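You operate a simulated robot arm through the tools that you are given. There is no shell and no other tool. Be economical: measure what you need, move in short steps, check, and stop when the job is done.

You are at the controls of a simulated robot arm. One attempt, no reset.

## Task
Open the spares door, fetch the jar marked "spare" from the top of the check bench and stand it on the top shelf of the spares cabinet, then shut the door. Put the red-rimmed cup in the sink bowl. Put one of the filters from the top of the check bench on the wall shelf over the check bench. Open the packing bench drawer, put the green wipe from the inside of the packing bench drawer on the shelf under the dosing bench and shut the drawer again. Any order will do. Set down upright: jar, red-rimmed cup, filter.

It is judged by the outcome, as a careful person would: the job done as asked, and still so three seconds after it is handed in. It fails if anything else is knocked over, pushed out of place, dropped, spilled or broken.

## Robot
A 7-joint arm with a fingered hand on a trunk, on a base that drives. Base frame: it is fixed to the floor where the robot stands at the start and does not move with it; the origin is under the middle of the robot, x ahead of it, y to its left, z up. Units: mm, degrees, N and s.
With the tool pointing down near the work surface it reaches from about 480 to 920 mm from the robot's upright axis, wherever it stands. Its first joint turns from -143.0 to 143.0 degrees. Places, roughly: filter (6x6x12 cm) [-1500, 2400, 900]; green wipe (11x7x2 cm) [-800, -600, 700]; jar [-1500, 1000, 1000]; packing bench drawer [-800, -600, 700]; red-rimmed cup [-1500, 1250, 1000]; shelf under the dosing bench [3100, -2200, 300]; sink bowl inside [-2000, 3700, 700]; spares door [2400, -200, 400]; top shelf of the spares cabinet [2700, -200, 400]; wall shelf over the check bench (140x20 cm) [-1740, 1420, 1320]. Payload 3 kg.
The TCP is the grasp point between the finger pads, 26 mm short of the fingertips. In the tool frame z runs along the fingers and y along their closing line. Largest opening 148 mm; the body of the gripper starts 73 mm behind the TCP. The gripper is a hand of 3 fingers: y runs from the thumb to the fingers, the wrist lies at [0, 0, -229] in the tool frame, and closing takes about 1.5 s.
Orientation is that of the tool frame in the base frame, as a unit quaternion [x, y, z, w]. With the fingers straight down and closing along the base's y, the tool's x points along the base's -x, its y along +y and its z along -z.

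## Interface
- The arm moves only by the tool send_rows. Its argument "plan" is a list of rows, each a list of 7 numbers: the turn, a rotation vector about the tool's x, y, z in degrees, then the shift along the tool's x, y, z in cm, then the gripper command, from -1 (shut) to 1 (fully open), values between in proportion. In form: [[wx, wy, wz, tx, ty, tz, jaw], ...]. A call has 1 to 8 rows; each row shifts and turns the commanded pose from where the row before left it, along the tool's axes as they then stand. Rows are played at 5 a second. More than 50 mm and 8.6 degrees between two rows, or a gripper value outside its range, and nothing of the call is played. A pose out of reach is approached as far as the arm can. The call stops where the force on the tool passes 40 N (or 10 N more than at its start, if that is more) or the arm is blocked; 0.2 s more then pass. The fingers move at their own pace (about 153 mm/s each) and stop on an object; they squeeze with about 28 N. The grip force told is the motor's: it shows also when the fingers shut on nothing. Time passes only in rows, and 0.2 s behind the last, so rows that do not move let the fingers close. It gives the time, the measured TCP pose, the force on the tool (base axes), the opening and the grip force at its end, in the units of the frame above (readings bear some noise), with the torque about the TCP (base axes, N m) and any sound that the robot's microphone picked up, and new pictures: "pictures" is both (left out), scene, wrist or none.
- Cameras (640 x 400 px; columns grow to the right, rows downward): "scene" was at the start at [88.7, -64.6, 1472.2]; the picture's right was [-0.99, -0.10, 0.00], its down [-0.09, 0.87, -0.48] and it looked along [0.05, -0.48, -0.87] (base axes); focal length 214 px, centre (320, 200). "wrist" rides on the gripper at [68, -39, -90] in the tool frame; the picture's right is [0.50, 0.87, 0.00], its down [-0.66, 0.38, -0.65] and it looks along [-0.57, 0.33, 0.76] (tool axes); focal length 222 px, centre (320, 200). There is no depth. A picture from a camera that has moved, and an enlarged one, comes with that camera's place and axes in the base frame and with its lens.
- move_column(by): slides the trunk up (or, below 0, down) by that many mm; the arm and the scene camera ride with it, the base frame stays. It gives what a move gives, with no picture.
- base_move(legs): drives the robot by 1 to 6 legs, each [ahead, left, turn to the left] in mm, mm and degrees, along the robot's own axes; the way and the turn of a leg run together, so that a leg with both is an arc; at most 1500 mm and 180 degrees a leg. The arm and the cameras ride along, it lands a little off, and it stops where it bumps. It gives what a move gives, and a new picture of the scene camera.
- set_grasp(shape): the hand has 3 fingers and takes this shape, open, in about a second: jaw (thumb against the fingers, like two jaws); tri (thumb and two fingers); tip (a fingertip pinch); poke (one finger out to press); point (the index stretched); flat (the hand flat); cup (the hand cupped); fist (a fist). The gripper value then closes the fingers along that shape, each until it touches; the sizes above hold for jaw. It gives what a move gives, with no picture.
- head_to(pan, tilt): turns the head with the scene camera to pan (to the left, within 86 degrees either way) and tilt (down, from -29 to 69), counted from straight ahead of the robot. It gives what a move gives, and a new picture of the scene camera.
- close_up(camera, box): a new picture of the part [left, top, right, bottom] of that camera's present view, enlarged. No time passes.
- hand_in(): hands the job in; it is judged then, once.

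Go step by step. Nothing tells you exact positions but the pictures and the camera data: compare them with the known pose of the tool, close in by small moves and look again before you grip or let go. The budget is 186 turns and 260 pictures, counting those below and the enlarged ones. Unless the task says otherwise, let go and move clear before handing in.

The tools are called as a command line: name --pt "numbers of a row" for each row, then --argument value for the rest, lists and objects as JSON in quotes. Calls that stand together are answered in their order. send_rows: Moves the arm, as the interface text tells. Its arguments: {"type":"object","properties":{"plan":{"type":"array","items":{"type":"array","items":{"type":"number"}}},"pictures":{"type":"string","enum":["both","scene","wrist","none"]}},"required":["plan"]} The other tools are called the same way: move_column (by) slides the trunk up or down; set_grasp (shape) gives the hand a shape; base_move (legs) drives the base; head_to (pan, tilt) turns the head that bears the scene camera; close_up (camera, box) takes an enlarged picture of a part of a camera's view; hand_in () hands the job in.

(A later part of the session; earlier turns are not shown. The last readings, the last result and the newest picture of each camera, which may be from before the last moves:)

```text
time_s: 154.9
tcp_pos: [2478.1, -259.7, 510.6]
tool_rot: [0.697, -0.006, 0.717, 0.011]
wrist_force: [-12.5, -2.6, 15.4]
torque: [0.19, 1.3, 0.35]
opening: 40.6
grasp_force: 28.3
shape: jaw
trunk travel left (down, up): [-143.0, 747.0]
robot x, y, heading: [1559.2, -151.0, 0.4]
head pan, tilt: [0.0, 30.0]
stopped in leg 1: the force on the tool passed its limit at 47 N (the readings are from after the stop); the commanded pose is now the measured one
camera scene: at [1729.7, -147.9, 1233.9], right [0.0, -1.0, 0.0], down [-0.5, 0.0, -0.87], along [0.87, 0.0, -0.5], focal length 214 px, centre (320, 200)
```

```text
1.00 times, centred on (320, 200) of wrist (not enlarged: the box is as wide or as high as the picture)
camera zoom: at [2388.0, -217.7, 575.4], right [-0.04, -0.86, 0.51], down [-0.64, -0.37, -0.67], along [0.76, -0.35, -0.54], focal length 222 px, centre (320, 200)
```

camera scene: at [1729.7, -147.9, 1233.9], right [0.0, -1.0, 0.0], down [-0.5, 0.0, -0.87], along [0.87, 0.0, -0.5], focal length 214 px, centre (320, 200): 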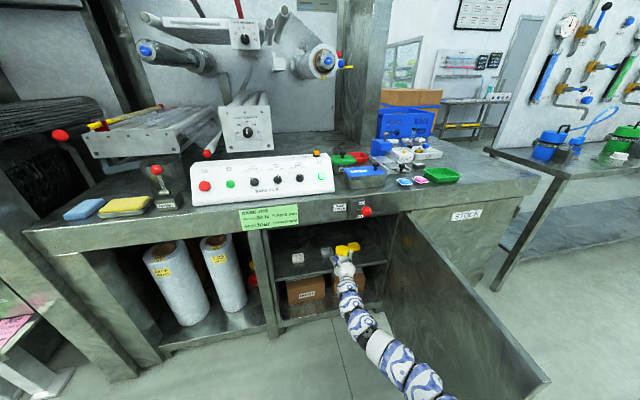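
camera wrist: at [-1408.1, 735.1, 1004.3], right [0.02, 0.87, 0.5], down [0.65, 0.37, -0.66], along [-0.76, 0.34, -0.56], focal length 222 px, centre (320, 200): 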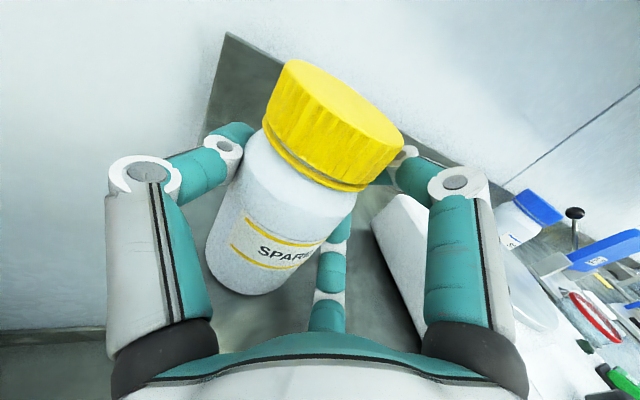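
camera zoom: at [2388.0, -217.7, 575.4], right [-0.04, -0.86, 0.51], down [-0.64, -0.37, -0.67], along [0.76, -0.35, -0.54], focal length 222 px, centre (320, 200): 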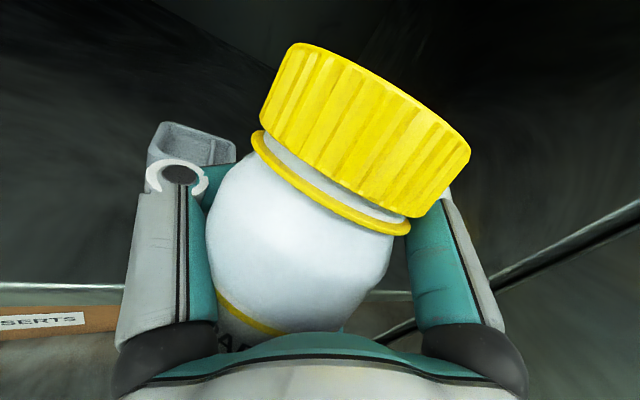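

The jar's foot met the shelf's front edge: the shelf is higher (≈437). Back off, raise, and check how the jar sits.

base_move --legs '[[-130, 0, 0]]'

move_column --by 60

close_up --camera "scene" --box '[290, 180, 410, 270]'

close_up --camera "wrist" --box '[0, 0, 640, 400]'

```text
time_s: 156.2
tcp_pos: [2350.8, -258.8, 508.9]
tool_rot: [0.698, -0.006, 0.716, 0.01]
wrist_force: [0.0, 1.0, -1.0]
torque: [-0.01, -0.05, 0.0]
opening: 40.2
grasp_force: 27.8
shape: jaw
trunk travel left (down, up): [-143.0, 747.0]
robot x, y, heading: [1430.0, -154.0, 0.7]
head pan, tilt: [0.0, 30.0]
camera scene: at [1603.0, -148.3, 1233.7], right [0.01, -1.0, 0.0], down [-0.5, 0.0, -0.87], along [0.87, 0.01, -0.5], focal length 214 px, centre (320, 200)
```

scene: 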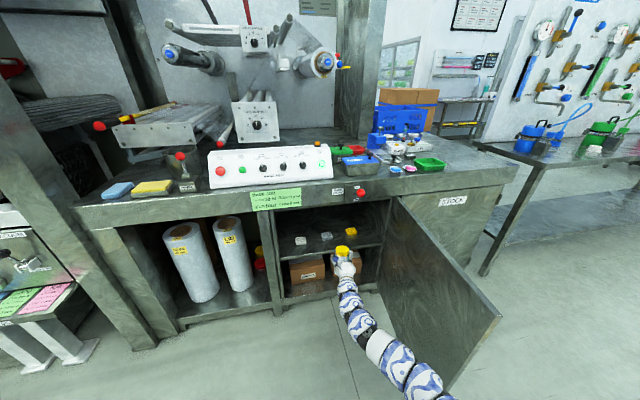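

```text
time_s: 157.2
tcp_pos: [2351.1, -258.3, 568.5]
tool_rot: [0.698, -0.006, 0.716, 0.011]
wrist_force: [0.4, -0.3, -0.9]
torque: [0.0, -0.03, -0.06]
opening: 40.4
grasp_force: 28.1
shape: jaw
trunk travel left (down, up): [-203.0, 687.0]
robot x, y, heading: [1431.5, -150.3, 0.1]
head pan, tilt: [0.0, 30.0]
```

```text
4.44 times, centred on (350, 225) of scene
camera zoom: at [1602.9, -148.3, 1293.7], right [0.01, -1.0, 0.0], down [-0.5, 0.0, -0.87], along [0.87, 0.01, -0.5], focal length 953 px, centre (187, 89)
```

zoom: 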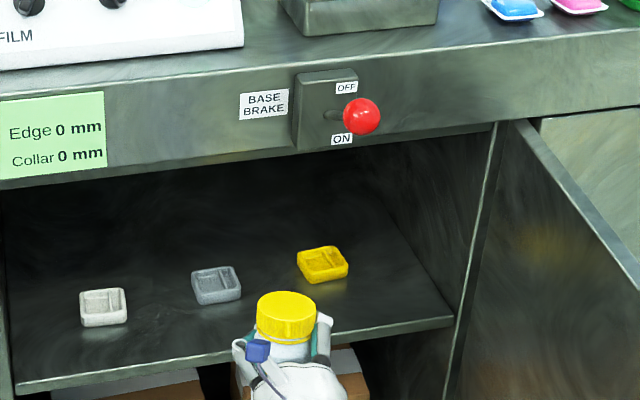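

```text
1.00 times, centred on (320, 200) of wrist (not enlarged: the box is as wide or as high as the picture)
camera zoom: at [2260.2, -216.9, 633.3], right [-0.03, -0.86, 0.51], down [-0.65, -0.37, -0.67], along [0.76, -0.35, -0.54], focal length 222 px, centre (320, 200)
```

zoom: 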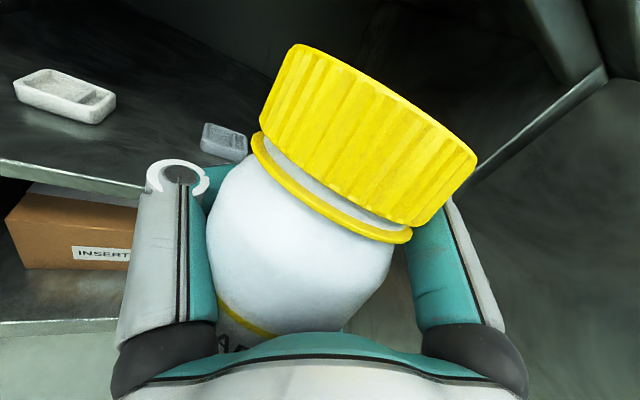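

The jar now leans forward in the hand. Measure its tilt from a close view of the cap.

close_up --camera "scene" --box '[328, 228, 368, 268]'

```text
10.00 times, centred on (348, 248) of scene
camera zoom: at [1602.9, -148.3, 1293.7], right [0.01, -1.0, 0.0], down [-0.5, 0.0, -0.87], along [0.87, 0.01, -0.5], focal length 2145 px, centre (40, -280)
```

zoom: 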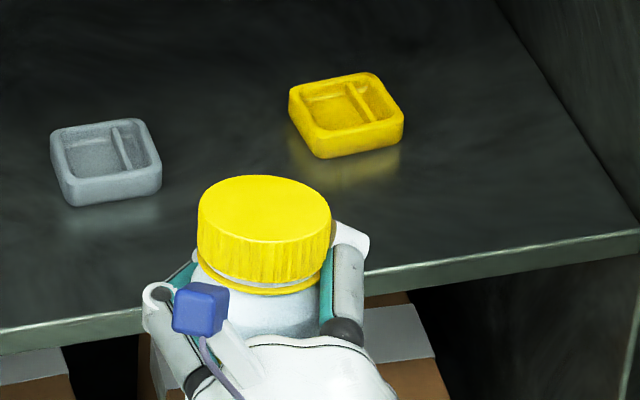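

Lean ≈12° forward. Pitch the hand up 12° so the jar is vertical, and recheck.

send_rows --pt "0 6 0 0 0 0 -1" --pt "0 6 0 0 0 0 -1" --pt "0 0 0 0 0 0 -1" --pictures "wrist"

close_up --camera "scene" --box '[328, 228, 368, 268]'

```text
time_s: 158.0
tcp_pos: [2350.9, -258.1, 568.4]
tool_rot: [0.618, -0.005, 0.786, 0.012]
wrist_force: [-0.4, 0.3, -1.5]
torque: [-0.04, -0.06, 0.03]
opening: 40.3
grasp_force: 28.0
shape: jaw
trunk travel left (down, up): [-203.0, 687.0]
robot x, y, heading: [1428.1, -149.9, 0.6]
head pan, tilt: [0.0, 30.0]
camera wrist: at [2248.5, -217.0, 613.3], right [-0.14, -0.86, 0.49], down [-0.49, -0.37, -0.79], along [0.86, -0.35, -0.37], focal length 222 px, centre (320, 200)
```

wrist: 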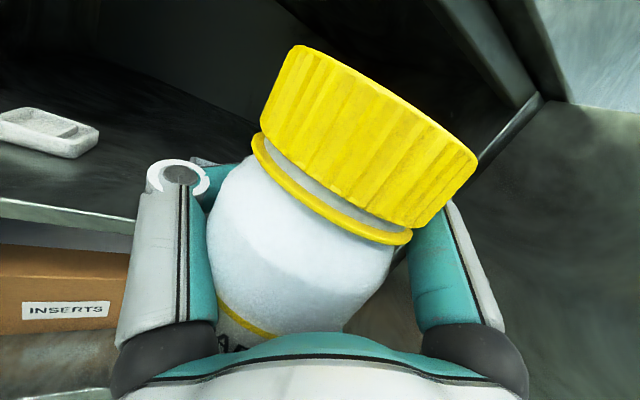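

```text
10.00 times, centred on (348, 248) of scene
camera zoom: at [1602.9, -148.3, 1293.7], right [0.01, -1.0, 0.0], down [-0.5, 0.0, -0.87], along [0.87, 0.01, -0.5], focal length 2145 px, centre (40, -280)
```

zoom: 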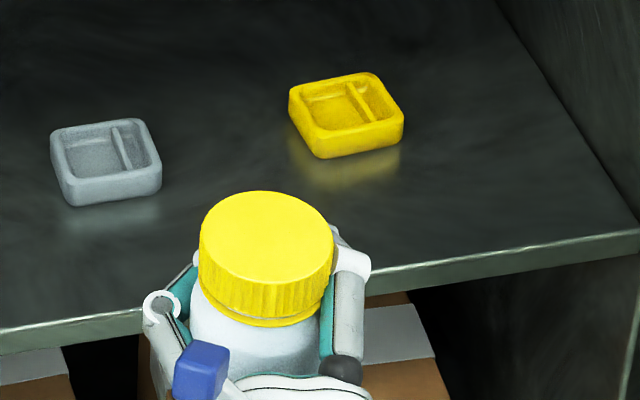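

The jar is vertical again. Go in at TCP z≈548.

move_column --by -18

base_move --legs '[[205, -2, 0]]'

close_up --camera "scene" --box '[300, 210, 400, 290]'

close_up --camera "wrist" --box '[0, 0, 640, 400]'

```text
time_s: 158.6
tcp_pos: [2350.1, -258.3, 551.4]
tool_rot: [0.619, -0.004, 0.785, 0.011]
wrist_force: [0.7, -0.4, -0.7]
torque: [-0.03, -0.02, 0.01]
opening: 40.4
grasp_force: 28.0
shape: jaw
trunk travel left (down, up): [-185.0, 705.0]
robot x, y, heading: [1431.3, -149.0, 0.2]
head pan, tilt: [0.0, 30.0]
```

```text
time_s: 160.2
tcp_pos: [2556.2, -256.8, 551.6]
tool_rot: [0.62, -0.003, 0.785, 0.009]
wrist_force: [-0.8, -0.1, 0.1]
torque: [0.0, -0.03, 0.03]
opening: 40.3
grasp_force: 28.4
shape: jaw
trunk travel left (down, up): [-185.0, 705.0]
robot x, y, heading: [1635.5, -150.7, 0.5]
head pan, tilt: [0.0, 30.0]
camera scene: at [1807.6, -148.0, 1275.7], right [0.01, -1.0, 0.0], down [-0.5, 0.0, -0.87], along [0.87, 0.01, -0.5], focal length 214 px, centre (320, 200)
```

scene: 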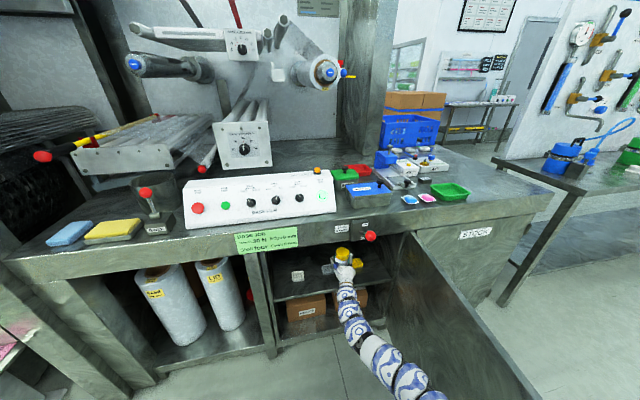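

```text
5.00 times, centred on (350, 250) of scene
camera zoom: at [1807.6, -148.0, 1275.7], right [0.01, -1.0, 0.0], down [-0.5, 0.0, -0.87], along [0.87, 0.01, -0.5], focal length 1072 px, centre (170, -50)
```

zoom: 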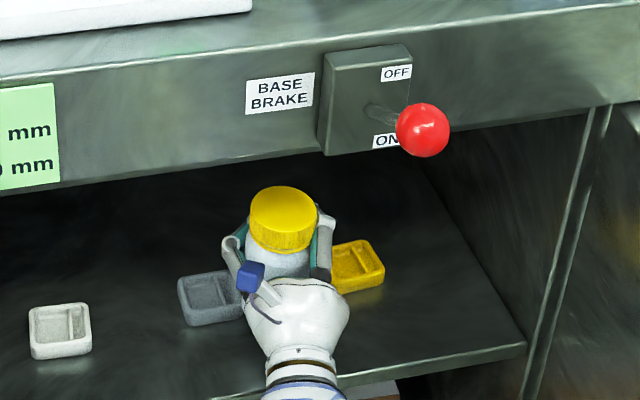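

```text
1.00 times, centred on (320, 200) of wrist (not enlarged: the box is as wide or as high as the picture)
camera zoom: at [2453.7, -214.5, 595.3], right [-0.13, -0.86, 0.49], down [-0.49, -0.37, -0.79], along [0.86, -0.35, -0.37], focal length 222 px, centre (320, 200)
```

zoom: 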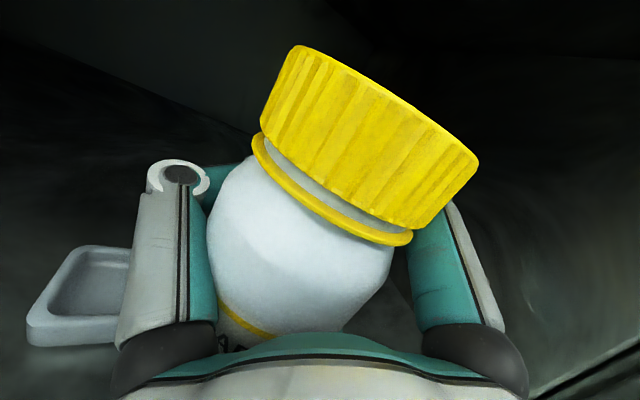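

The grey/yellow trays leave a ~100 mm gap aligned with the bench's 12° yaw. Yaw the hand 12° about the vertical so the fingers fit, then recheck.

send_rows --pt "5.87 0 1.25 0 0 -0.3 -1" --pt "5.87 0 1.25 0 0 -0.3 -1" --pt "0 0 0 0 0 0 -1" --pictures "none"

move_column --by -20

close_up --camera "scene" --box '[310, 220, 390, 290]'

close_up --camera "wrist" --box '[0, 0, 640, 400]'

```text
time_s: 161.0
tcp_pos: [2548.8, -256.3, 549.7]
tool_rot: [0.616, 0.064, 0.782, -0.071]
wrist_force: [0.0, -0.8, -1.1]
torque: [0.0, -0.06, 0.03]
opening: 40.1
grasp_force: 28.3
shape: jaw
trunk travel left (down, up): [-185.0, 705.0]
robot x, y, heading: [1636.7, -148.8, 0.6]
head pan, tilt: [0.0, 30.0]
```

```text
time_s: 161.7
tcp_pos: [2550.3, -256.4, 529.1]
tool_rot: [0.617, 0.063, 0.782, -0.07]
wrist_force: [0.7, 0.5, -0.4]
torque: [-0.04, -0.03, 0.0]
opening: 40.1
grasp_force: 28.2
shape: jaw
trunk travel left (down, up): [-165.0, 725.0]
robot x, y, heading: [1634.8, -147.4, 0.5]
head pan, tilt: [0.0, 30.0]
```

```text
5.71 times, centred on (350, 255) of scene
camera zoom: at [1807.8, -148.0, 1255.7], right [0.01, -1.0, 0.0], down [-0.5, 0.0, -0.87], along [0.87, 0.01, -0.5], focal length 1226 px, centre (149, -114)
```

zoom: 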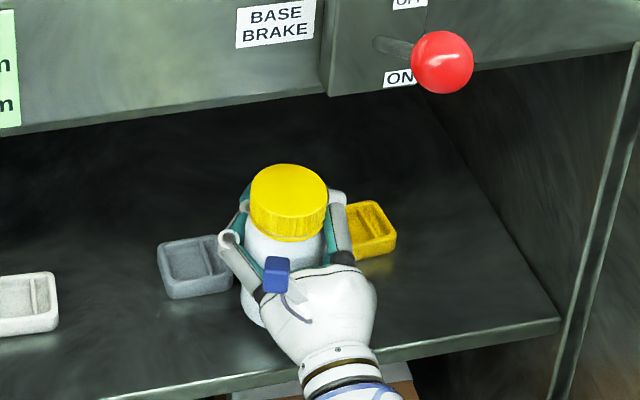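

```text
1.00 times, centred on (320, 200) of wrist (not enlarged: the box is as wide or as high as the picture)
camera zoom: at [2441.4, -236.6, 573.7], right [0.05, -0.87, 0.5], down [-0.4, -0.47, -0.78], along [0.91, -0.16, -0.37], focal length 222 px, centre (320, 200)
```

zoom: 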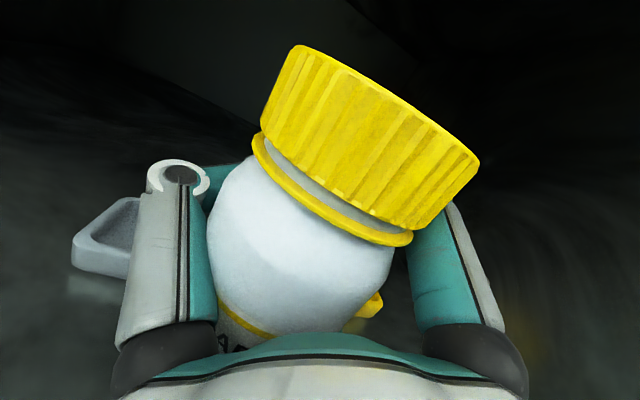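

send_rows --pt "0 0 0 -0.49 0 -0.1 -1" --pt "0 0 0 -0.49 0 -0.1 -1" --pt "0 0 0 -0.49 0 -0.1 -1" --pt "0 0 0 0 0 0 -1" --pictures "none"

close_up --camera "scene" --box '[310, 220, 390, 290]'

```text
time_s: 162.7
tcp_pos: [2551.5, -255.2, 516.4]
tool_rot: [0.616, 0.063, 0.782, -0.07]
wrist_force: [-0.1, 1.1, 9.4]
torque: [-0.16, 0.49, -0.01]
opening: 40.3
grasp_force: 28.1
shape: jaw
trunk travel left (down, up): [-165.0, 725.0]
robot x, y, heading: [1633.8, -150.5, 0.6]
head pan, tilt: [0.0, 30.0]
```

```text
5.71 times, centred on (350, 255) of scene
camera zoom: at [1807.0, -147.9, 1256.0], right [0.01, -1.0, 0.0], down [-0.5, -0.01, -0.87], along [0.87, 0.01, -0.5], focal length 1226 px, centre (149, -114)
```

zoom: 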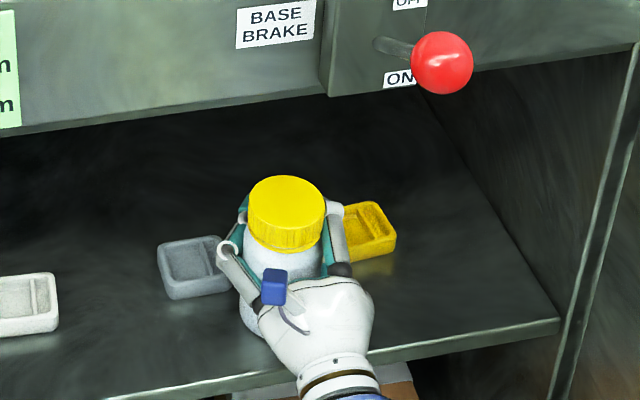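

Jar bottom is in contact with the shelf (9 N, under the jar). Open the fingers just enough.

send_rows --pt "0 0 0 0 0 0 -0.4" --pt "0 0 0 0 0 0 -0.25" --pt "0 0 0 0 0 0 -0.1" --pt "0 0 0 0 0 0 0" --pt "0 0 0 0 0 0 0.05" --pt "0 0 0 0 0 0 0.05" --pictures "wrist"

close_up --camera "scene" --box '[310, 220, 390, 290]'

```text
time_s: 164.1
tcp_pos: [2551.4, -255.3, 514.9]
tool_rot: [0.617, 0.063, 0.781, -0.07]
wrist_force: [1.2, 1.0, 0.4]
torque: [0.02, 0.01, 0.02]
opening: 77.0
grasp_force: 0.1
shape: jaw
trunk travel left (down, up): [-165.0, 725.0]
robot x, y, heading: [1635.0, -151.3, 0.4]
head pan, tilt: [0.0, 30.0]
camera wrist: at [2442.9, -236.3, 558.9], right [0.05, -0.87, 0.5], down [-0.4, -0.47, -0.78], along [0.91, -0.16, -0.37], focal length 222 px, centre (320, 200)
```

wrist: 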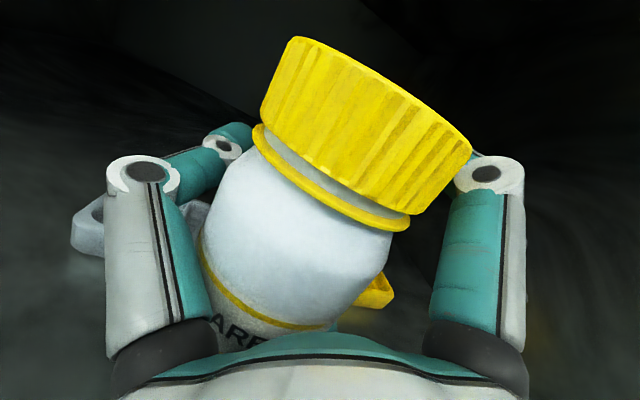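

```text
5.71 times, centred on (350, 255) of scene
camera zoom: at [1807.7, -148.0, 1255.7], right [0.01, -1.0, 0.0], down [-0.5, 0.0, -0.87], along [0.87, 0.01, -0.5], focal length 1226 px, centre (149, -114)
```

zoom: 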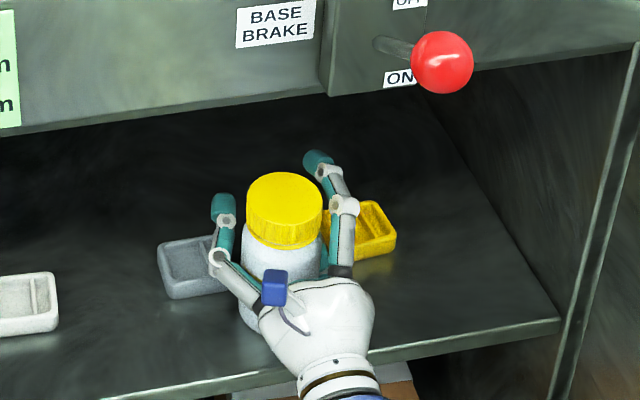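

Jar stands free. Retreat horizontally.

send_rows --pt "0 0 0 0.42 0 -1.96 0.05" --pt "0 0 0 0.42 0 -1.96 0.05" --pt "0 0 0 0.42 0 -1.96 0.05" --pictures "wrist"

close_up --camera "scene" --box '[310, 220, 390, 290]'

```text
time_s: 164.9
tcp_pos: [2492.2, -264.4, 513.2]
tool_rot: [0.617, 0.063, 0.781, -0.07]
wrist_force: [-0.1, -0.5, 0.2]
torque: [0.01, 0.02, -0.02]
opening: 77.9
grasp_force: 0.0
shape: jaw
trunk travel left (down, up): [-165.0, 725.0]
robot x, y, heading: [1636.7, -149.1, 0.7]
head pan, tilt: [0.0, 30.0]
camera wrist: at [2384.0, -246.1, 557.8], right [0.05, -0.87, 0.5], down [-0.4, -0.47, -0.78], along [0.91, -0.16, -0.37], focal length 222 px, centre (320, 200)
```

wrist: 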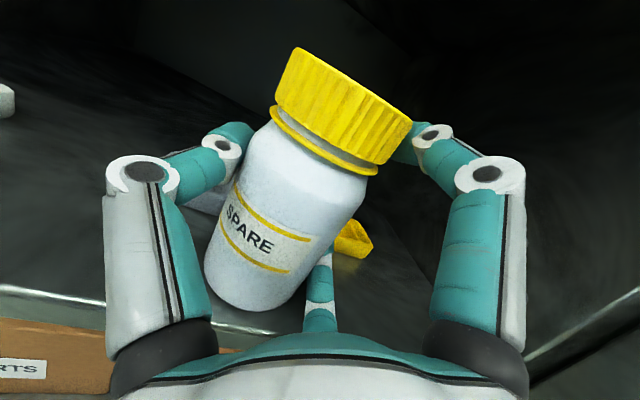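

```text
5.71 times, centred on (350, 255) of scene
camera zoom: at [1807.8, -147.7, 1255.7], right [0.01, -1.0, 0.0], down [-0.5, -0.01, -0.87], along [0.87, 0.01, -0.5], focal length 1226 px, centre (149, -114)
```

zoom: 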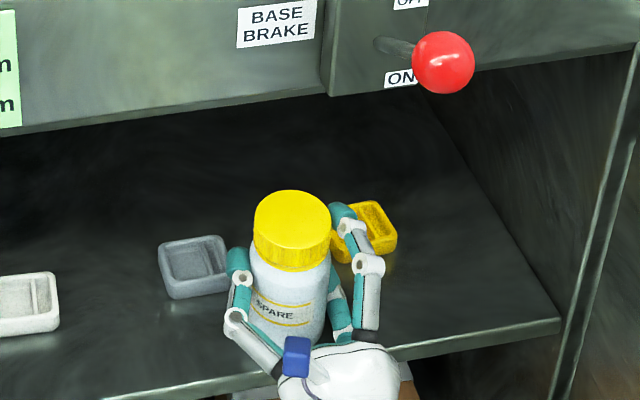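

The jar was dragged slightly forward by the curled fingertips. The tips are now clear of the trays, so open wide before retreating further.

send_rows --pt "0 0 0 0 0 0 0.3" --pt "0 0 0 0 0 0 0.6" --pt "0 0 0 0 0 0 0.6" --pt "0 0 0 0 0 0 0.6" --pictures "wrist"

close_up --camera "scene" --box '[310, 220, 390, 290]'

```text
time_s: 165.9
tcp_pos: [2491.5, -265.2, 514.7]
tool_rot: [0.616, 0.064, 0.782, -0.071]
wrist_force: [-0.9, 0.5, 5.4]
torque: [-0.11, 0.13, -0.07]
opening: 117.8
grasp_force: 0.1
shape: jaw
trunk travel left (down, up): [-165.0, 725.0]
robot x, y, heading: [1637.0, -150.6, 0.9]
head pan, tilt: [0.0, 30.0]
camera wrist: at [2384.1, -246.5, 558.2], right [0.05, -0.87, 0.5], down [-0.4, -0.47, -0.78], along [0.91, -0.16, -0.37], focal length 222 px, centre (320, 200)
```

wrist: 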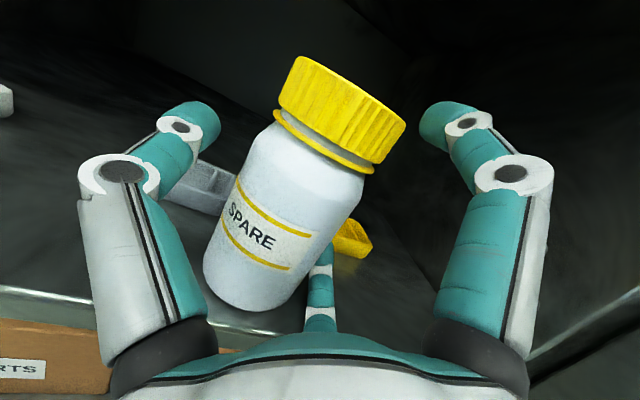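

```text
5.71 times, centred on (350, 255) of scene
camera zoom: at [1807.3, -147.9, 1255.8], right [0.01, -1.0, 0.0], down [-0.5, -0.01, -0.87], along [0.87, 0.01, -0.5], focal length 1226 px, centre (149, -114)
```

zoom: 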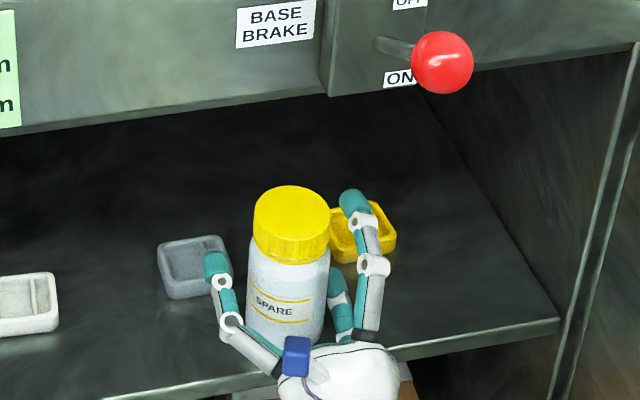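

Free-standing. Lift slightly (a finger touches the shelf) and back out along the hand's axis with the base.

move_column --by 8

base_move --legs '[[-140, -29, 0], [-260, 0, 0]]'

close_up --camera "scene" --box '[270, 160, 430, 280]'

```text
time_s: 166.5
tcp_pos: [2494.1, -265.5, 521.1]
tool_rot: [0.617, 0.063, 0.781, -0.07]
wrist_force: [-0.3, -0.5, 0.7]
torque: [-0.01, 0.0, 0.01]
opening: 118.4
grasp_force: 0.0
shape: jaw
trunk travel left (down, up): [-173.0, 717.0]
robot x, y, heading: [1635.9, -146.2, 0.3]
head pan, tilt: [0.0, 30.0]
```

```text
time_s: 169.3
tcp_pos: [2099.6, -300.5, 521.0]
tool_rot: [0.617, 0.063, 0.781, -0.071]
wrist_force: [-0.2, 0.5, 0.1]
torque: [0.04, 0.01, 0.05]
opening: 118.0
grasp_force: 0.0
shape: jaw
trunk travel left (down, up): [-173.0, 717.0]
robot x, y, heading: [1240.0, -182.7, 0.5]
head pan, tilt: [0.0, 30.0]
camera scene: at [1414.4, -181.4, 1263.7], right [0.01, -1.0, 0.0], down [-0.5, 0.0, -0.87], along [0.87, 0.01, -0.5], focal length 214 px, centre (320, 200)
```

scene: 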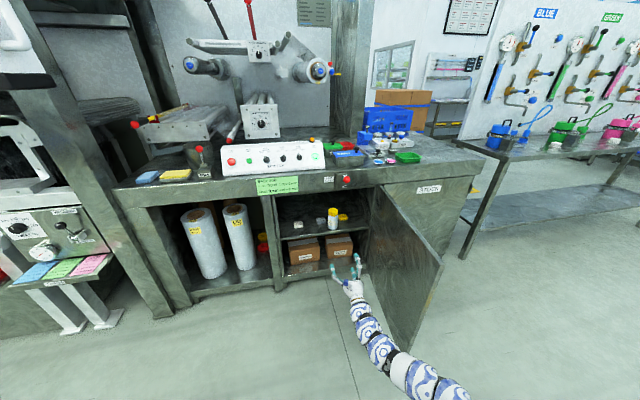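

```text
3.33 times, centred on (350, 220) of scene
camera zoom: at [1414.4, -181.4, 1263.7], right [0.01, -1.0, 0.0], down [-0.5, 0.0, -0.87], along [0.87, 0.01, -0.5], focal length 715 px, centre (220, 133)
```

zoom: 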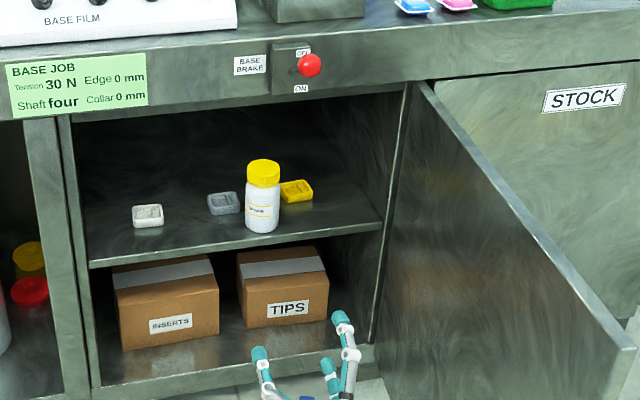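

The jar stands well on the shelf. Now close the door: close the fist, go round the door's free edge to its outer side.

send_rows --pt "0 -6 0 0 0 0 -1" --pt "0 -6 0 0 0 0 -1" --pt "0 0 0 0 0 0 -1" --pt "0 0 0 0 0 0 -1" --pt "0 0 0 0 0 0 -1" --pictures "none"

move_column --by 50

base_move --legs '[[-330, 0, 0], [0, -440, 0]]'

```text
time_s: 170.5
tcp_pos: [2129.7, -302.3, 498.9]
tool_rot: [0.694, 0.07, 0.713, -0.063]
wrist_force: [0.8, 0.0, -0.8]
torque: [-0.04, -0.01, -0.02]
opening: 0.0
grasp_force: 27.7
shape: jaw
out of reach, approached as far as the arm can: row 1, 2
trunk travel left (down, up): [-173.0, 717.0]
robot x, y, heading: [1243.3, -184.8, 0.3]
head pan, tilt: [0.0, 30.0]
```

```text
time_s: 171.4
tcp_pos: [2130.0, -301.8, 549.5]
tool_rot: [0.694, 0.07, 0.714, -0.063]
wrist_force: [0.1, 0.1, 0.0]
torque: [0.0, 0.02, -0.04]
opening: 0.2
grasp_force: 28.2
shape: jaw
trunk travel left (down, up): [-223.0, 667.0]
robot x, y, heading: [1241.3, -182.4, 0.4]
head pan, tilt: [0.0, 30.0]
```

```text
time_s: 175.9
tcp_pos: [1805.0, -749.6, 549.0]
tool_rot: [0.694, 0.069, 0.714, -0.062]
wrist_force: [-0.1, -0.4, -0.4]
torque: [0.02, 0.0, 0.0]
opening: 0.0
grasp_force: 28.0
shape: jaw
trunk travel left (down, up): [-223.0, 667.0]
robot x, y, heading: [916.7, -635.4, 0.5]
head pan, tilt: [0.0, 30.0]
camera scene: at [1089.2, -630.7, 1313.7], right [0.01, -1.0, 0.0], down [-0.5, 0.0, -0.87], along [0.87, 0.01, -0.5], focal length 214 px, centre (320, 200)
```

scene: 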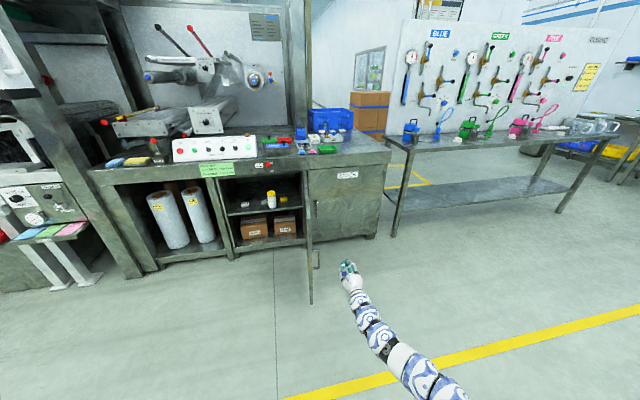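

The hand is on the outer side. Move forward past the edge, then strafe left to swing the door.

base_move --legs '[[210, 0, 0], [0, 300, 0]]'

```text
time_s: 179.2
tcp_pos: [2011.1, -441.2, 548.2]
tool_rot: [0.694, 0.072, 0.714, -0.065]
wrist_force: [0.1, 0.4, 0.2]
torque: [-0.01, -0.04, 0.01]
opening: 0.1
grasp_force: 27.7
shape: jaw
trunk travel left (down, up): [-223.0, 667.0]
robot x, y, heading: [1121.9, -326.1, 0.6]
head pan, tilt: [0.0, 30.0]
camera scene: at [1294.9, -324.4, 1313.7], right [0.01, -1.0, 0.0], down [-0.5, -0.01, -0.87], along [0.87, 0.01, -0.5], focal length 214 px, centre (320, 200)
```

scene: 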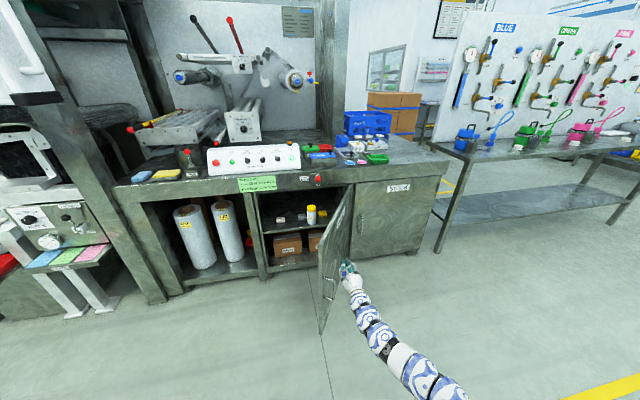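

The door swings. Continue left, then push forward.

base_move --legs '[[0, 220, 0], [120, 80, 0]]'

```text
time_s: 181.8
tcp_pos: [2126.8, -141.7, 549.0]
tool_rot: [0.694, 0.072, 0.714, -0.066]
wrist_force: [-0.1, -0.1, 0.1]
torque: [0.05, 0.0, -0.01]
opening: 0.0
grasp_force: 27.9
shape: jaw
trunk travel left (down, up): [-223.0, 667.0]
robot x, y, heading: [1240.3, -24.9, 0.6]
head pan, tilt: [0.0, 30.0]
camera scene: at [1411.0, -27.3, 1313.8], right [0.01, -1.0, 0.0], down [-0.5, -0.01, -0.87], along [0.87, 0.01, -0.5], focal length 214 px, centre (320, 200)
```

scene: 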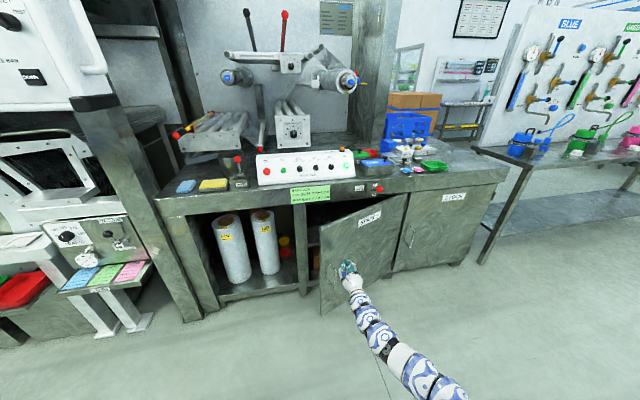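

base_move --legs '[[180, 40, 0], [120, 0, 0]]'

close_up --camera "scene" --box '[240, 150, 440, 290]'

```text
time_s: 183.9
tcp_pos: [2370.7, -99.6, 545.3]
tool_rot: [0.695, 0.073, 0.712, -0.065]
wrist_force: [-33.2, -4.2, 6.5]
torque: [-0.01, -0.16, 0.12]
opening: 0.2
grasp_force: 27.6
shape: jaw
trunk travel left (down, up): [-223.0, 667.0]
robot x, y, heading: [1486.2, 12.1, 0.7]
head pan, tilt: [0.0, 30.0]
stopped in leg 2: the force on the tool passed its limit at 226 N (the readings are from after the stop); the commanded pose is now the measured one
camera scene: at [1656.0, 14.8, 1314.0], right [0.01, -1.0, 0.0], down [-0.5, -0.01, -0.87], along [0.87, 0.01, -0.5], focal length 214 px, centre (320, 200)
```

scene: 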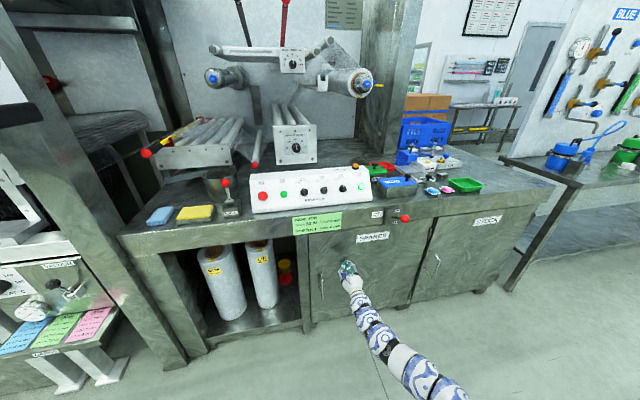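

```text
2.86 times, centred on (340, 220) of scene
camera zoom: at [1656.0, 14.8, 1314.0], right [0.01, -1.0, 0.0], down [-0.5, -0.01, -0.87], along [0.87, 0.01, -0.5], focal length 613 px, centre (263, 143)
```

zoom: 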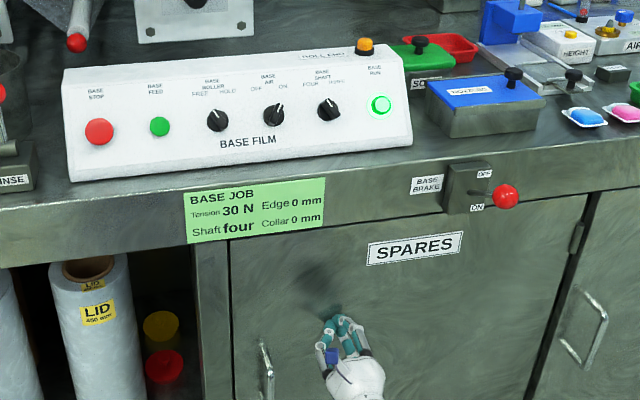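

Door shut. Next the packing bench drawer (≈(-690,-620,700)). Back off, turn around and drive in front of it; lift the trunk for view.

base_move --legs '[[-500, 0, 0], [0, 0, 179.3], [450, 650, 0]]'

move_column --by 150

head_to --pan 0 --tilt 30

close_up --camera "scene" --box '[200, 140, 440, 290]'

```text
time_s: 198.0
tcp_pos: [-326.0, -560.6, 544.6]
tool_rot: [0.083, -0.694, 0.074, 0.711]
wrist_force: [0.4, 0.5, -0.5]
torque: [-0.01, 0.0, 0.01]
opening: 0.0
grasp_force: 27.9
shape: jaw
trunk travel left (down, up): [-223.0, 667.0]
robot x, y, heading: [564.8, -650.5, -177.9]
head pan, tilt: [0.0, 30.0]
camera scene: at [394.8, -658.7, 1313.7], right [-0.04, 1.0, 0.0], down [0.5, 0.02, -0.87], along [-0.87, -0.03, -0.5], focal length 214 px, centre (320, 200)
```

scene: 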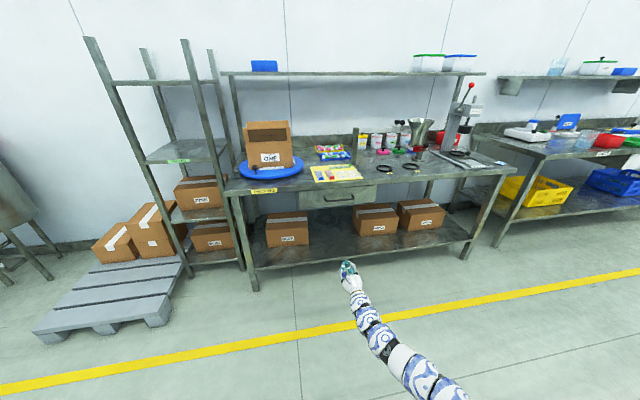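

```text
time_s: 199.8
tcp_pos: [-324.7, -560.8, 694.9]
tool_rot: [0.082, -0.695, 0.074, 0.711]
wrist_force: [-0.3, 0.2, -0.5]
torque: [-0.03, 0.0, 0.0]
opening: 0.2
grasp_force: 27.9
shape: jaw
trunk travel left (down, up): [-373.0, 517.0]
robot x, y, heading: [562.1, -649.9, -177.8]
head pan, tilt: [0.0, 30.0]
```

```text
time_s: 200.4
tcp_pos: [-325.1, -561.0, 694.7]
tool_rot: [0.082, -0.694, 0.073, 0.711]
wrist_force: [-0.5, 0.4, 0.2]
torque: [0.03, 0.05, 0.02]
opening: 0.2
grasp_force: 28.6
shape: jaw
trunk travel left (down, up): [-373.0, 517.0]
robot x, y, heading: [563.4, -653.2, -178.0]
head pan, tilt: [0.0, 30.0]
camera scene: at [394.7, -658.8, 1463.7], right [-0.04, 1.0, 0.0], down [0.5, 0.02, -0.87], along [-0.87, -0.03, -0.5], focal length 214 px, centre (320, 200)
```

scene: 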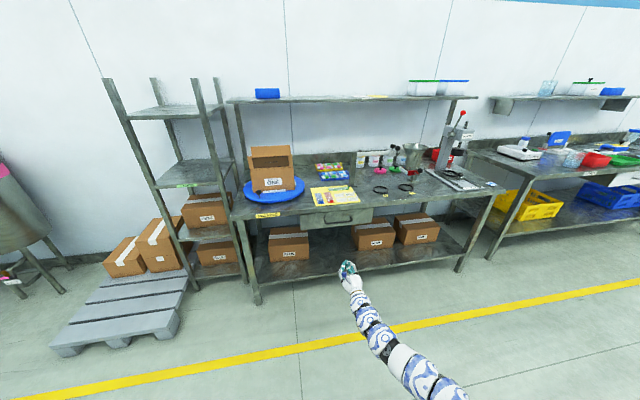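

```text
2.67 times, centred on (320, 215) of scene
camera zoom: at [394.7, -658.8, 1463.7], right [-0.04, 1.0, 0.0], down [0.5, 0.02, -0.87], along [-0.87, -0.03, -0.5], focal length 572 px, centre (320, 160)
```

zoom: 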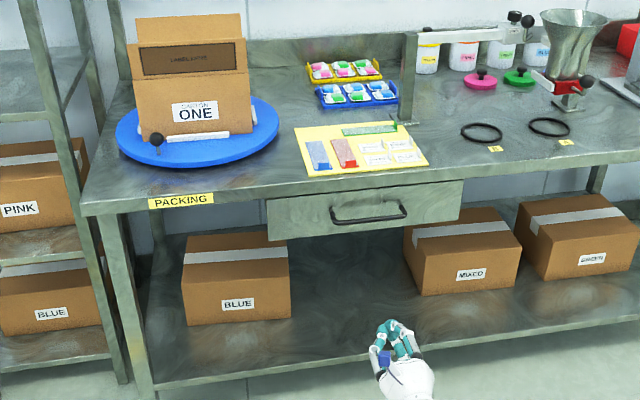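

Handle ≈ (-662,-585,716); bench is yawed ~13°, the hand already points along its normal. Roll the hand -90° so it closes vertically.

send_rows --pt "0 0 -8.2 0 0 0 0.2" --pt "0 0 -8.2 0 0 0 0.2" --pt "0 0 -8.2 0 0 0 0.2" --pt "0 0 -8.2 0 0 0 0.2" --pt "0 0 -8.2 0 0 0 0.2" --pt "0 0 -8.2 0 0 0 0.2" --pt "0 0 -8.2 0 0 0 0.2" --pt "0 0 -8.2 0 0 0 0.2" --pictures "none"

send_rows --pt "0 0 -8.2 0 0 0 0.2" --pt "0 0 -8.2 0 0 0 0.2" --pt "0 0 -8 0 0 0 0.2" --pictures "none"

move_column --by 21

base_move --legs '[[240, -4, 0]]'

close_up --camera "scene" --box '[270, 180, 430, 290]'

close_up --camera "wrist" --box '[0, 0, 640, 400]'

```text
time_s: 202.2
tcp_pos: [-325.6, -561.4, 695.4]
tool_rot: [0.445, -0.539, -0.324, 0.637]
wrist_force: [0.1, 0.5, -0.1]
torque: [0.01, 0.04, -0.01]
opening: 88.5
grasp_force: 0.1
shape: jaw
trunk travel left (down, up): [-373.0, 517.0]
robot x, y, heading: [566.5, -652.1, -177.5]
head pan, tilt: [0.0, 30.0]
```

```text
time_s: 203.0
tcp_pos: [-325.4, -562.1, 695.4]
tool_rot: [0.549, -0.432, -0.451, 0.555]
wrist_force: [0.0, 0.5, -0.7]
torque: [0.0, 0.03, 0.0]
opening: 88.8
grasp_force: 0.1
shape: jaw
trunk travel left (down, up): [-373.0, 517.0]
robot x, y, heading: [562.6, -651.6, -177.7]
head pan, tilt: [0.0, 30.0]
```

```text
time_s: 203.7
tcp_pos: [-326.2, -561.5, 715.5]
tool_rot: [0.55, -0.432, -0.451, 0.555]
wrist_force: [0.4, -0.3, -0.8]
torque: [0.03, 0.0, 0.02]
opening: 88.5
grasp_force: 0.0
shape: jaw
trunk travel left (down, up): [-394.0, 496.0]
robot x, y, heading: [566.0, -651.4, -178.1]
head pan, tilt: [0.0, 30.0]
```

```text
time_s: 205.4
tcp_pos: [-567.7, -566.2, 715.7]
tool_rot: [0.548, -0.433, -0.451, 0.555]
wrist_force: [-0.2, -0.1, 0.0]
torque: [-0.02, 0.0, -0.02]
opening: 88.6
grasp_force: 0.0
shape: jaw
trunk travel left (down, up): [-394.0, 496.0]
robot x, y, heading: [318.9, -659.1, -178.1]
head pan, tilt: [0.0, 30.0]
camera scene: at [152.4, -663.4, 1484.7], right [-0.04, 1.0, 0.0], down [0.5, 0.02, -0.87], along [-0.87, -0.03, -0.5], focal length 214 px, centre (320, 200)
```

scene: 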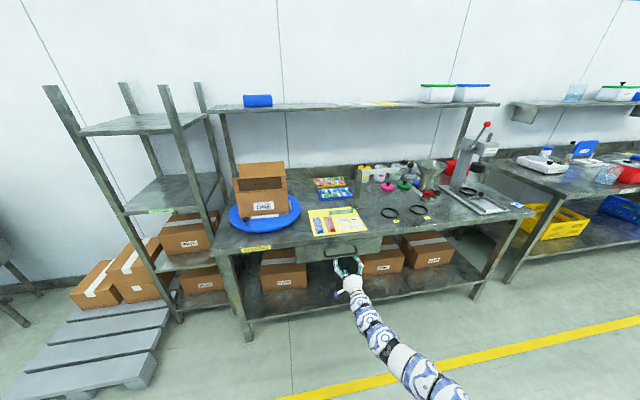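

```text
3.64 times, centred on (350, 235) of scene
camera zoom: at [152.4, -663.4, 1484.7], right [-0.04, 1.0, 0.0], down [0.5, 0.02, -0.87], along [-0.87, -0.03, -0.5], focal length 780 px, centre (211, 73)
```

zoom: 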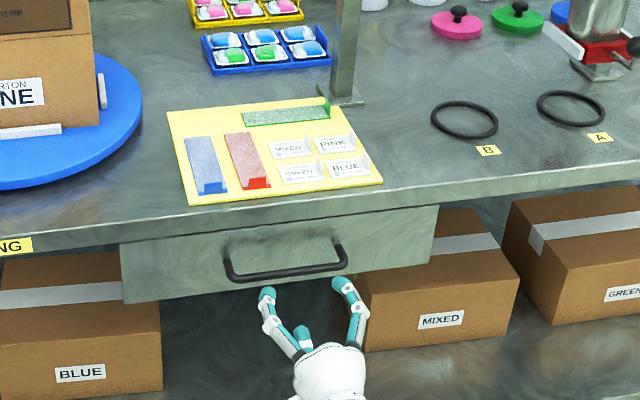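

```text
1.00 times, centred on (320, 200) of wrist (not enlarged: the box is as wide or as high as the picture)
camera zoom: at [-465.3, -611.8, 673.6], right [0.13, -0.5, 0.86], down [0.5, 0.78, 0.37], along [-0.85, 0.38, 0.35], focal length 222 px, centre (320, 200)
```

zoom: 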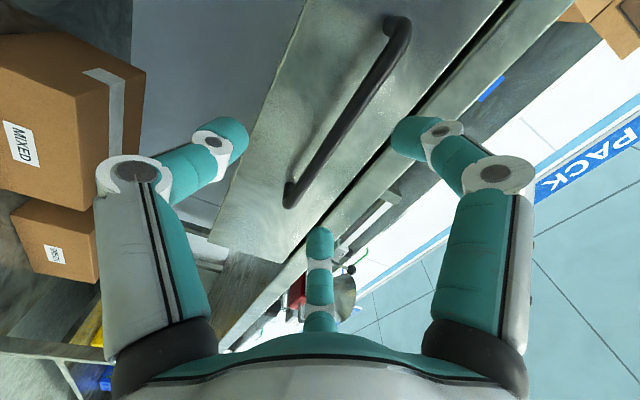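

The bar is ahead between the jaws; shift ~17 mm left and approach 50 mm with the base, then look.

base_move --legs '[[47, 27, 0]]'

close_up --camera "scene" --box '[290, 200, 410, 290]'

close_up --camera "wrist" --box '[0, 0, 640, 400]'

```text
time_s: 206.4
tcp_pos: [-614.0, -595.4, 714.9]
tool_rot: [0.549, -0.433, -0.45, 0.555]
wrist_force: [0.6, 0.4, -1.0]
torque: [-0.02, 0.01, 0.02]
opening: 88.7
grasp_force: 0.1
shape: jaw
trunk travel left (down, up): [-394.0, 496.0]
robot x, y, heading: [274.2, -685.3, -178.1]
head pan, tilt: [0.0, 30.0]
camera scene: at [105.7, -692.3, 1484.7], right [-0.04, 1.0, 0.0], down [0.5, 0.02, -0.87], along [-0.87, -0.03, -0.5], focal length 214 px, centre (320, 200)
```

scene: 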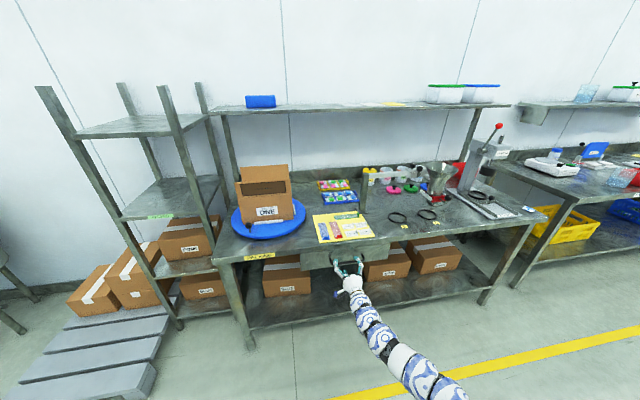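

```text
4.44 times, centred on (350, 245) of scene
camera zoom: at [105.7, -692.3, 1484.7], right [-0.04, 1.0, 0.0], down [0.5, 0.02, -0.87], along [-0.87, -0.03, -0.5], focal length 953 px, centre (187, 0)
```

zoom: 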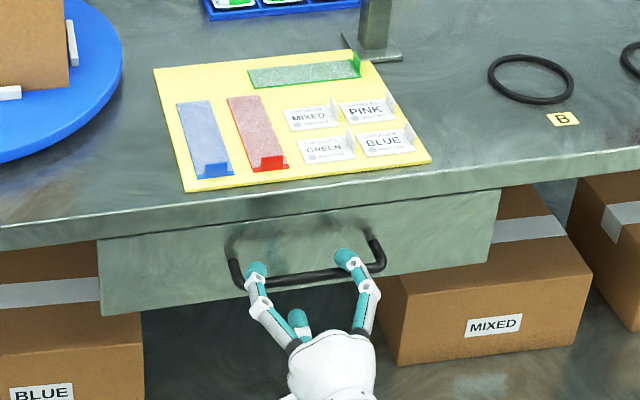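

```text
1.00 times, centred on (320, 200) of wrist (not enlarged: the box is as wide or as high as the picture)
camera zoom: at [-512.0, -641.0, 673.6], right [0.13, -0.5, 0.86], down [0.5, 0.78, 0.37], along [-0.85, 0.38, 0.35], focal length 222 px, centre (320, 200)
```

zoom: 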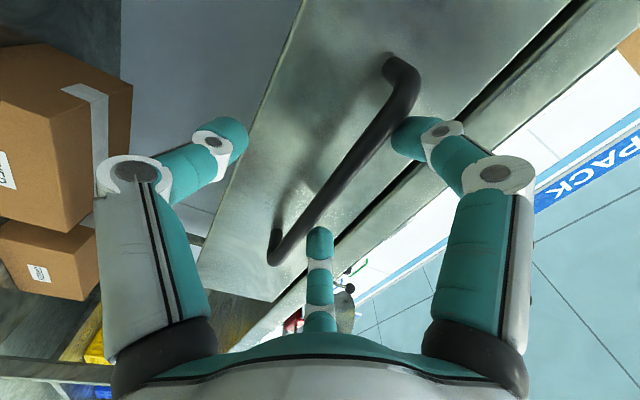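

Upper fingers are just above the bar, within its width. Advance 25 mm and close.

send_rows --pt "0 0 0 0 0 1.3 0.2" --pt "0 0 0 0 0 1.2 0.2" --pt "0 0 0 0 0 0 -1" --pt "0 0 0 0 0 0 -1" --pt "0 0 0 0 0 0 -1" --pt "0 0 0 0 0 0 -1" --pt "0 0 0 0 0 0 -1" --pictures "wrist"

close_up --camera "scene" --box '[290, 200, 410, 290]'

```text
time_s: 208.0
tcp_pos: [-639.1, -601.1, 715.6]
tool_rot: [0.549, -0.433, -0.451, 0.555]
wrist_force: [8.3, 1.8, -6.9]
torque: [0.31, -1.9, -0.06]
opening: 52.4
grasp_force: 28.0
shape: jaw
trunk travel left (down, up): [-394.0, 496.0]
robot x, y, heading: [279.0, -691.4, -177.9]
head pan, tilt: [0.0, 30.0]
camera wrist: at [-536.5, -645.9, 672.5], right [0.13, -0.5, 0.86], down [0.5, 0.78, 0.37], along [-0.85, 0.38, 0.35], focal length 222 px, centre (320, 200)
```

wrist: 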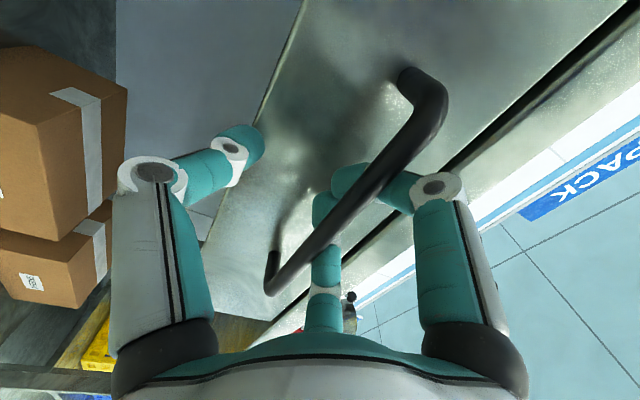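

```text
4.44 times, centred on (350, 245) of scene
camera zoom: at [105.3, -692.2, 1484.6], right [-0.04, 1.0, 0.0], down [0.5, 0.02, -0.87], along [-0.87, -0.03, -0.5], focal length 953 px, centre (187, 0)
```

zoom: 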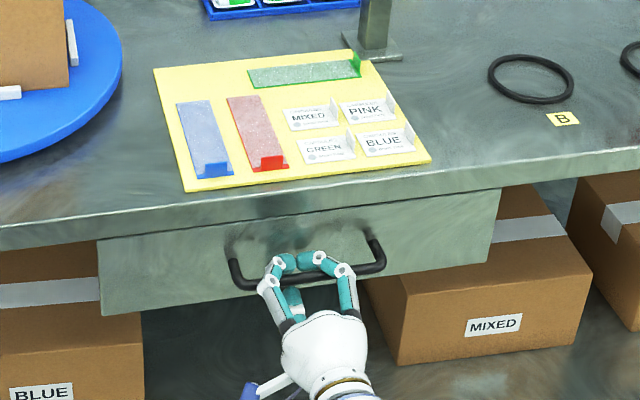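

The fingers hook behind the bar. Pull along the bench normal.

base_move --legs '[[-59, -12, 0], [-98, -20, 0]]'

```text
time_s: 209.7
tcp_pos: [-483.9, -564.7, 713.8]
tool_rot: [0.549, -0.433, -0.45, 0.556]
wrist_force: [3.5, -15.1, -6.8]
torque: [-0.31, -1.82, 0.28]
opening: 50.7
grasp_force: 27.8
shape: jaw
trunk travel left (down, up): [-394.0, 496.0]
robot x, y, heading: [429.3, -648.3, -177.7]
head pan, tilt: [0.0, 30.0]
camera scene: at [260.2, -656.1, 1484.6], right [-0.04, 1.0, 0.0], down [0.5, 0.02, -0.87], along [-0.86, -0.03, -0.5], focal length 214 px, centre (320, 200)
```

scene: 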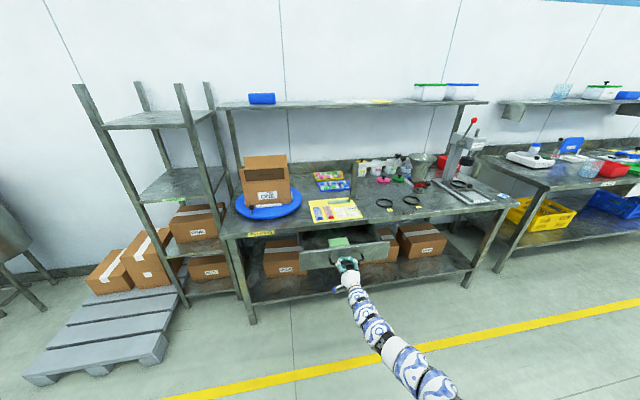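

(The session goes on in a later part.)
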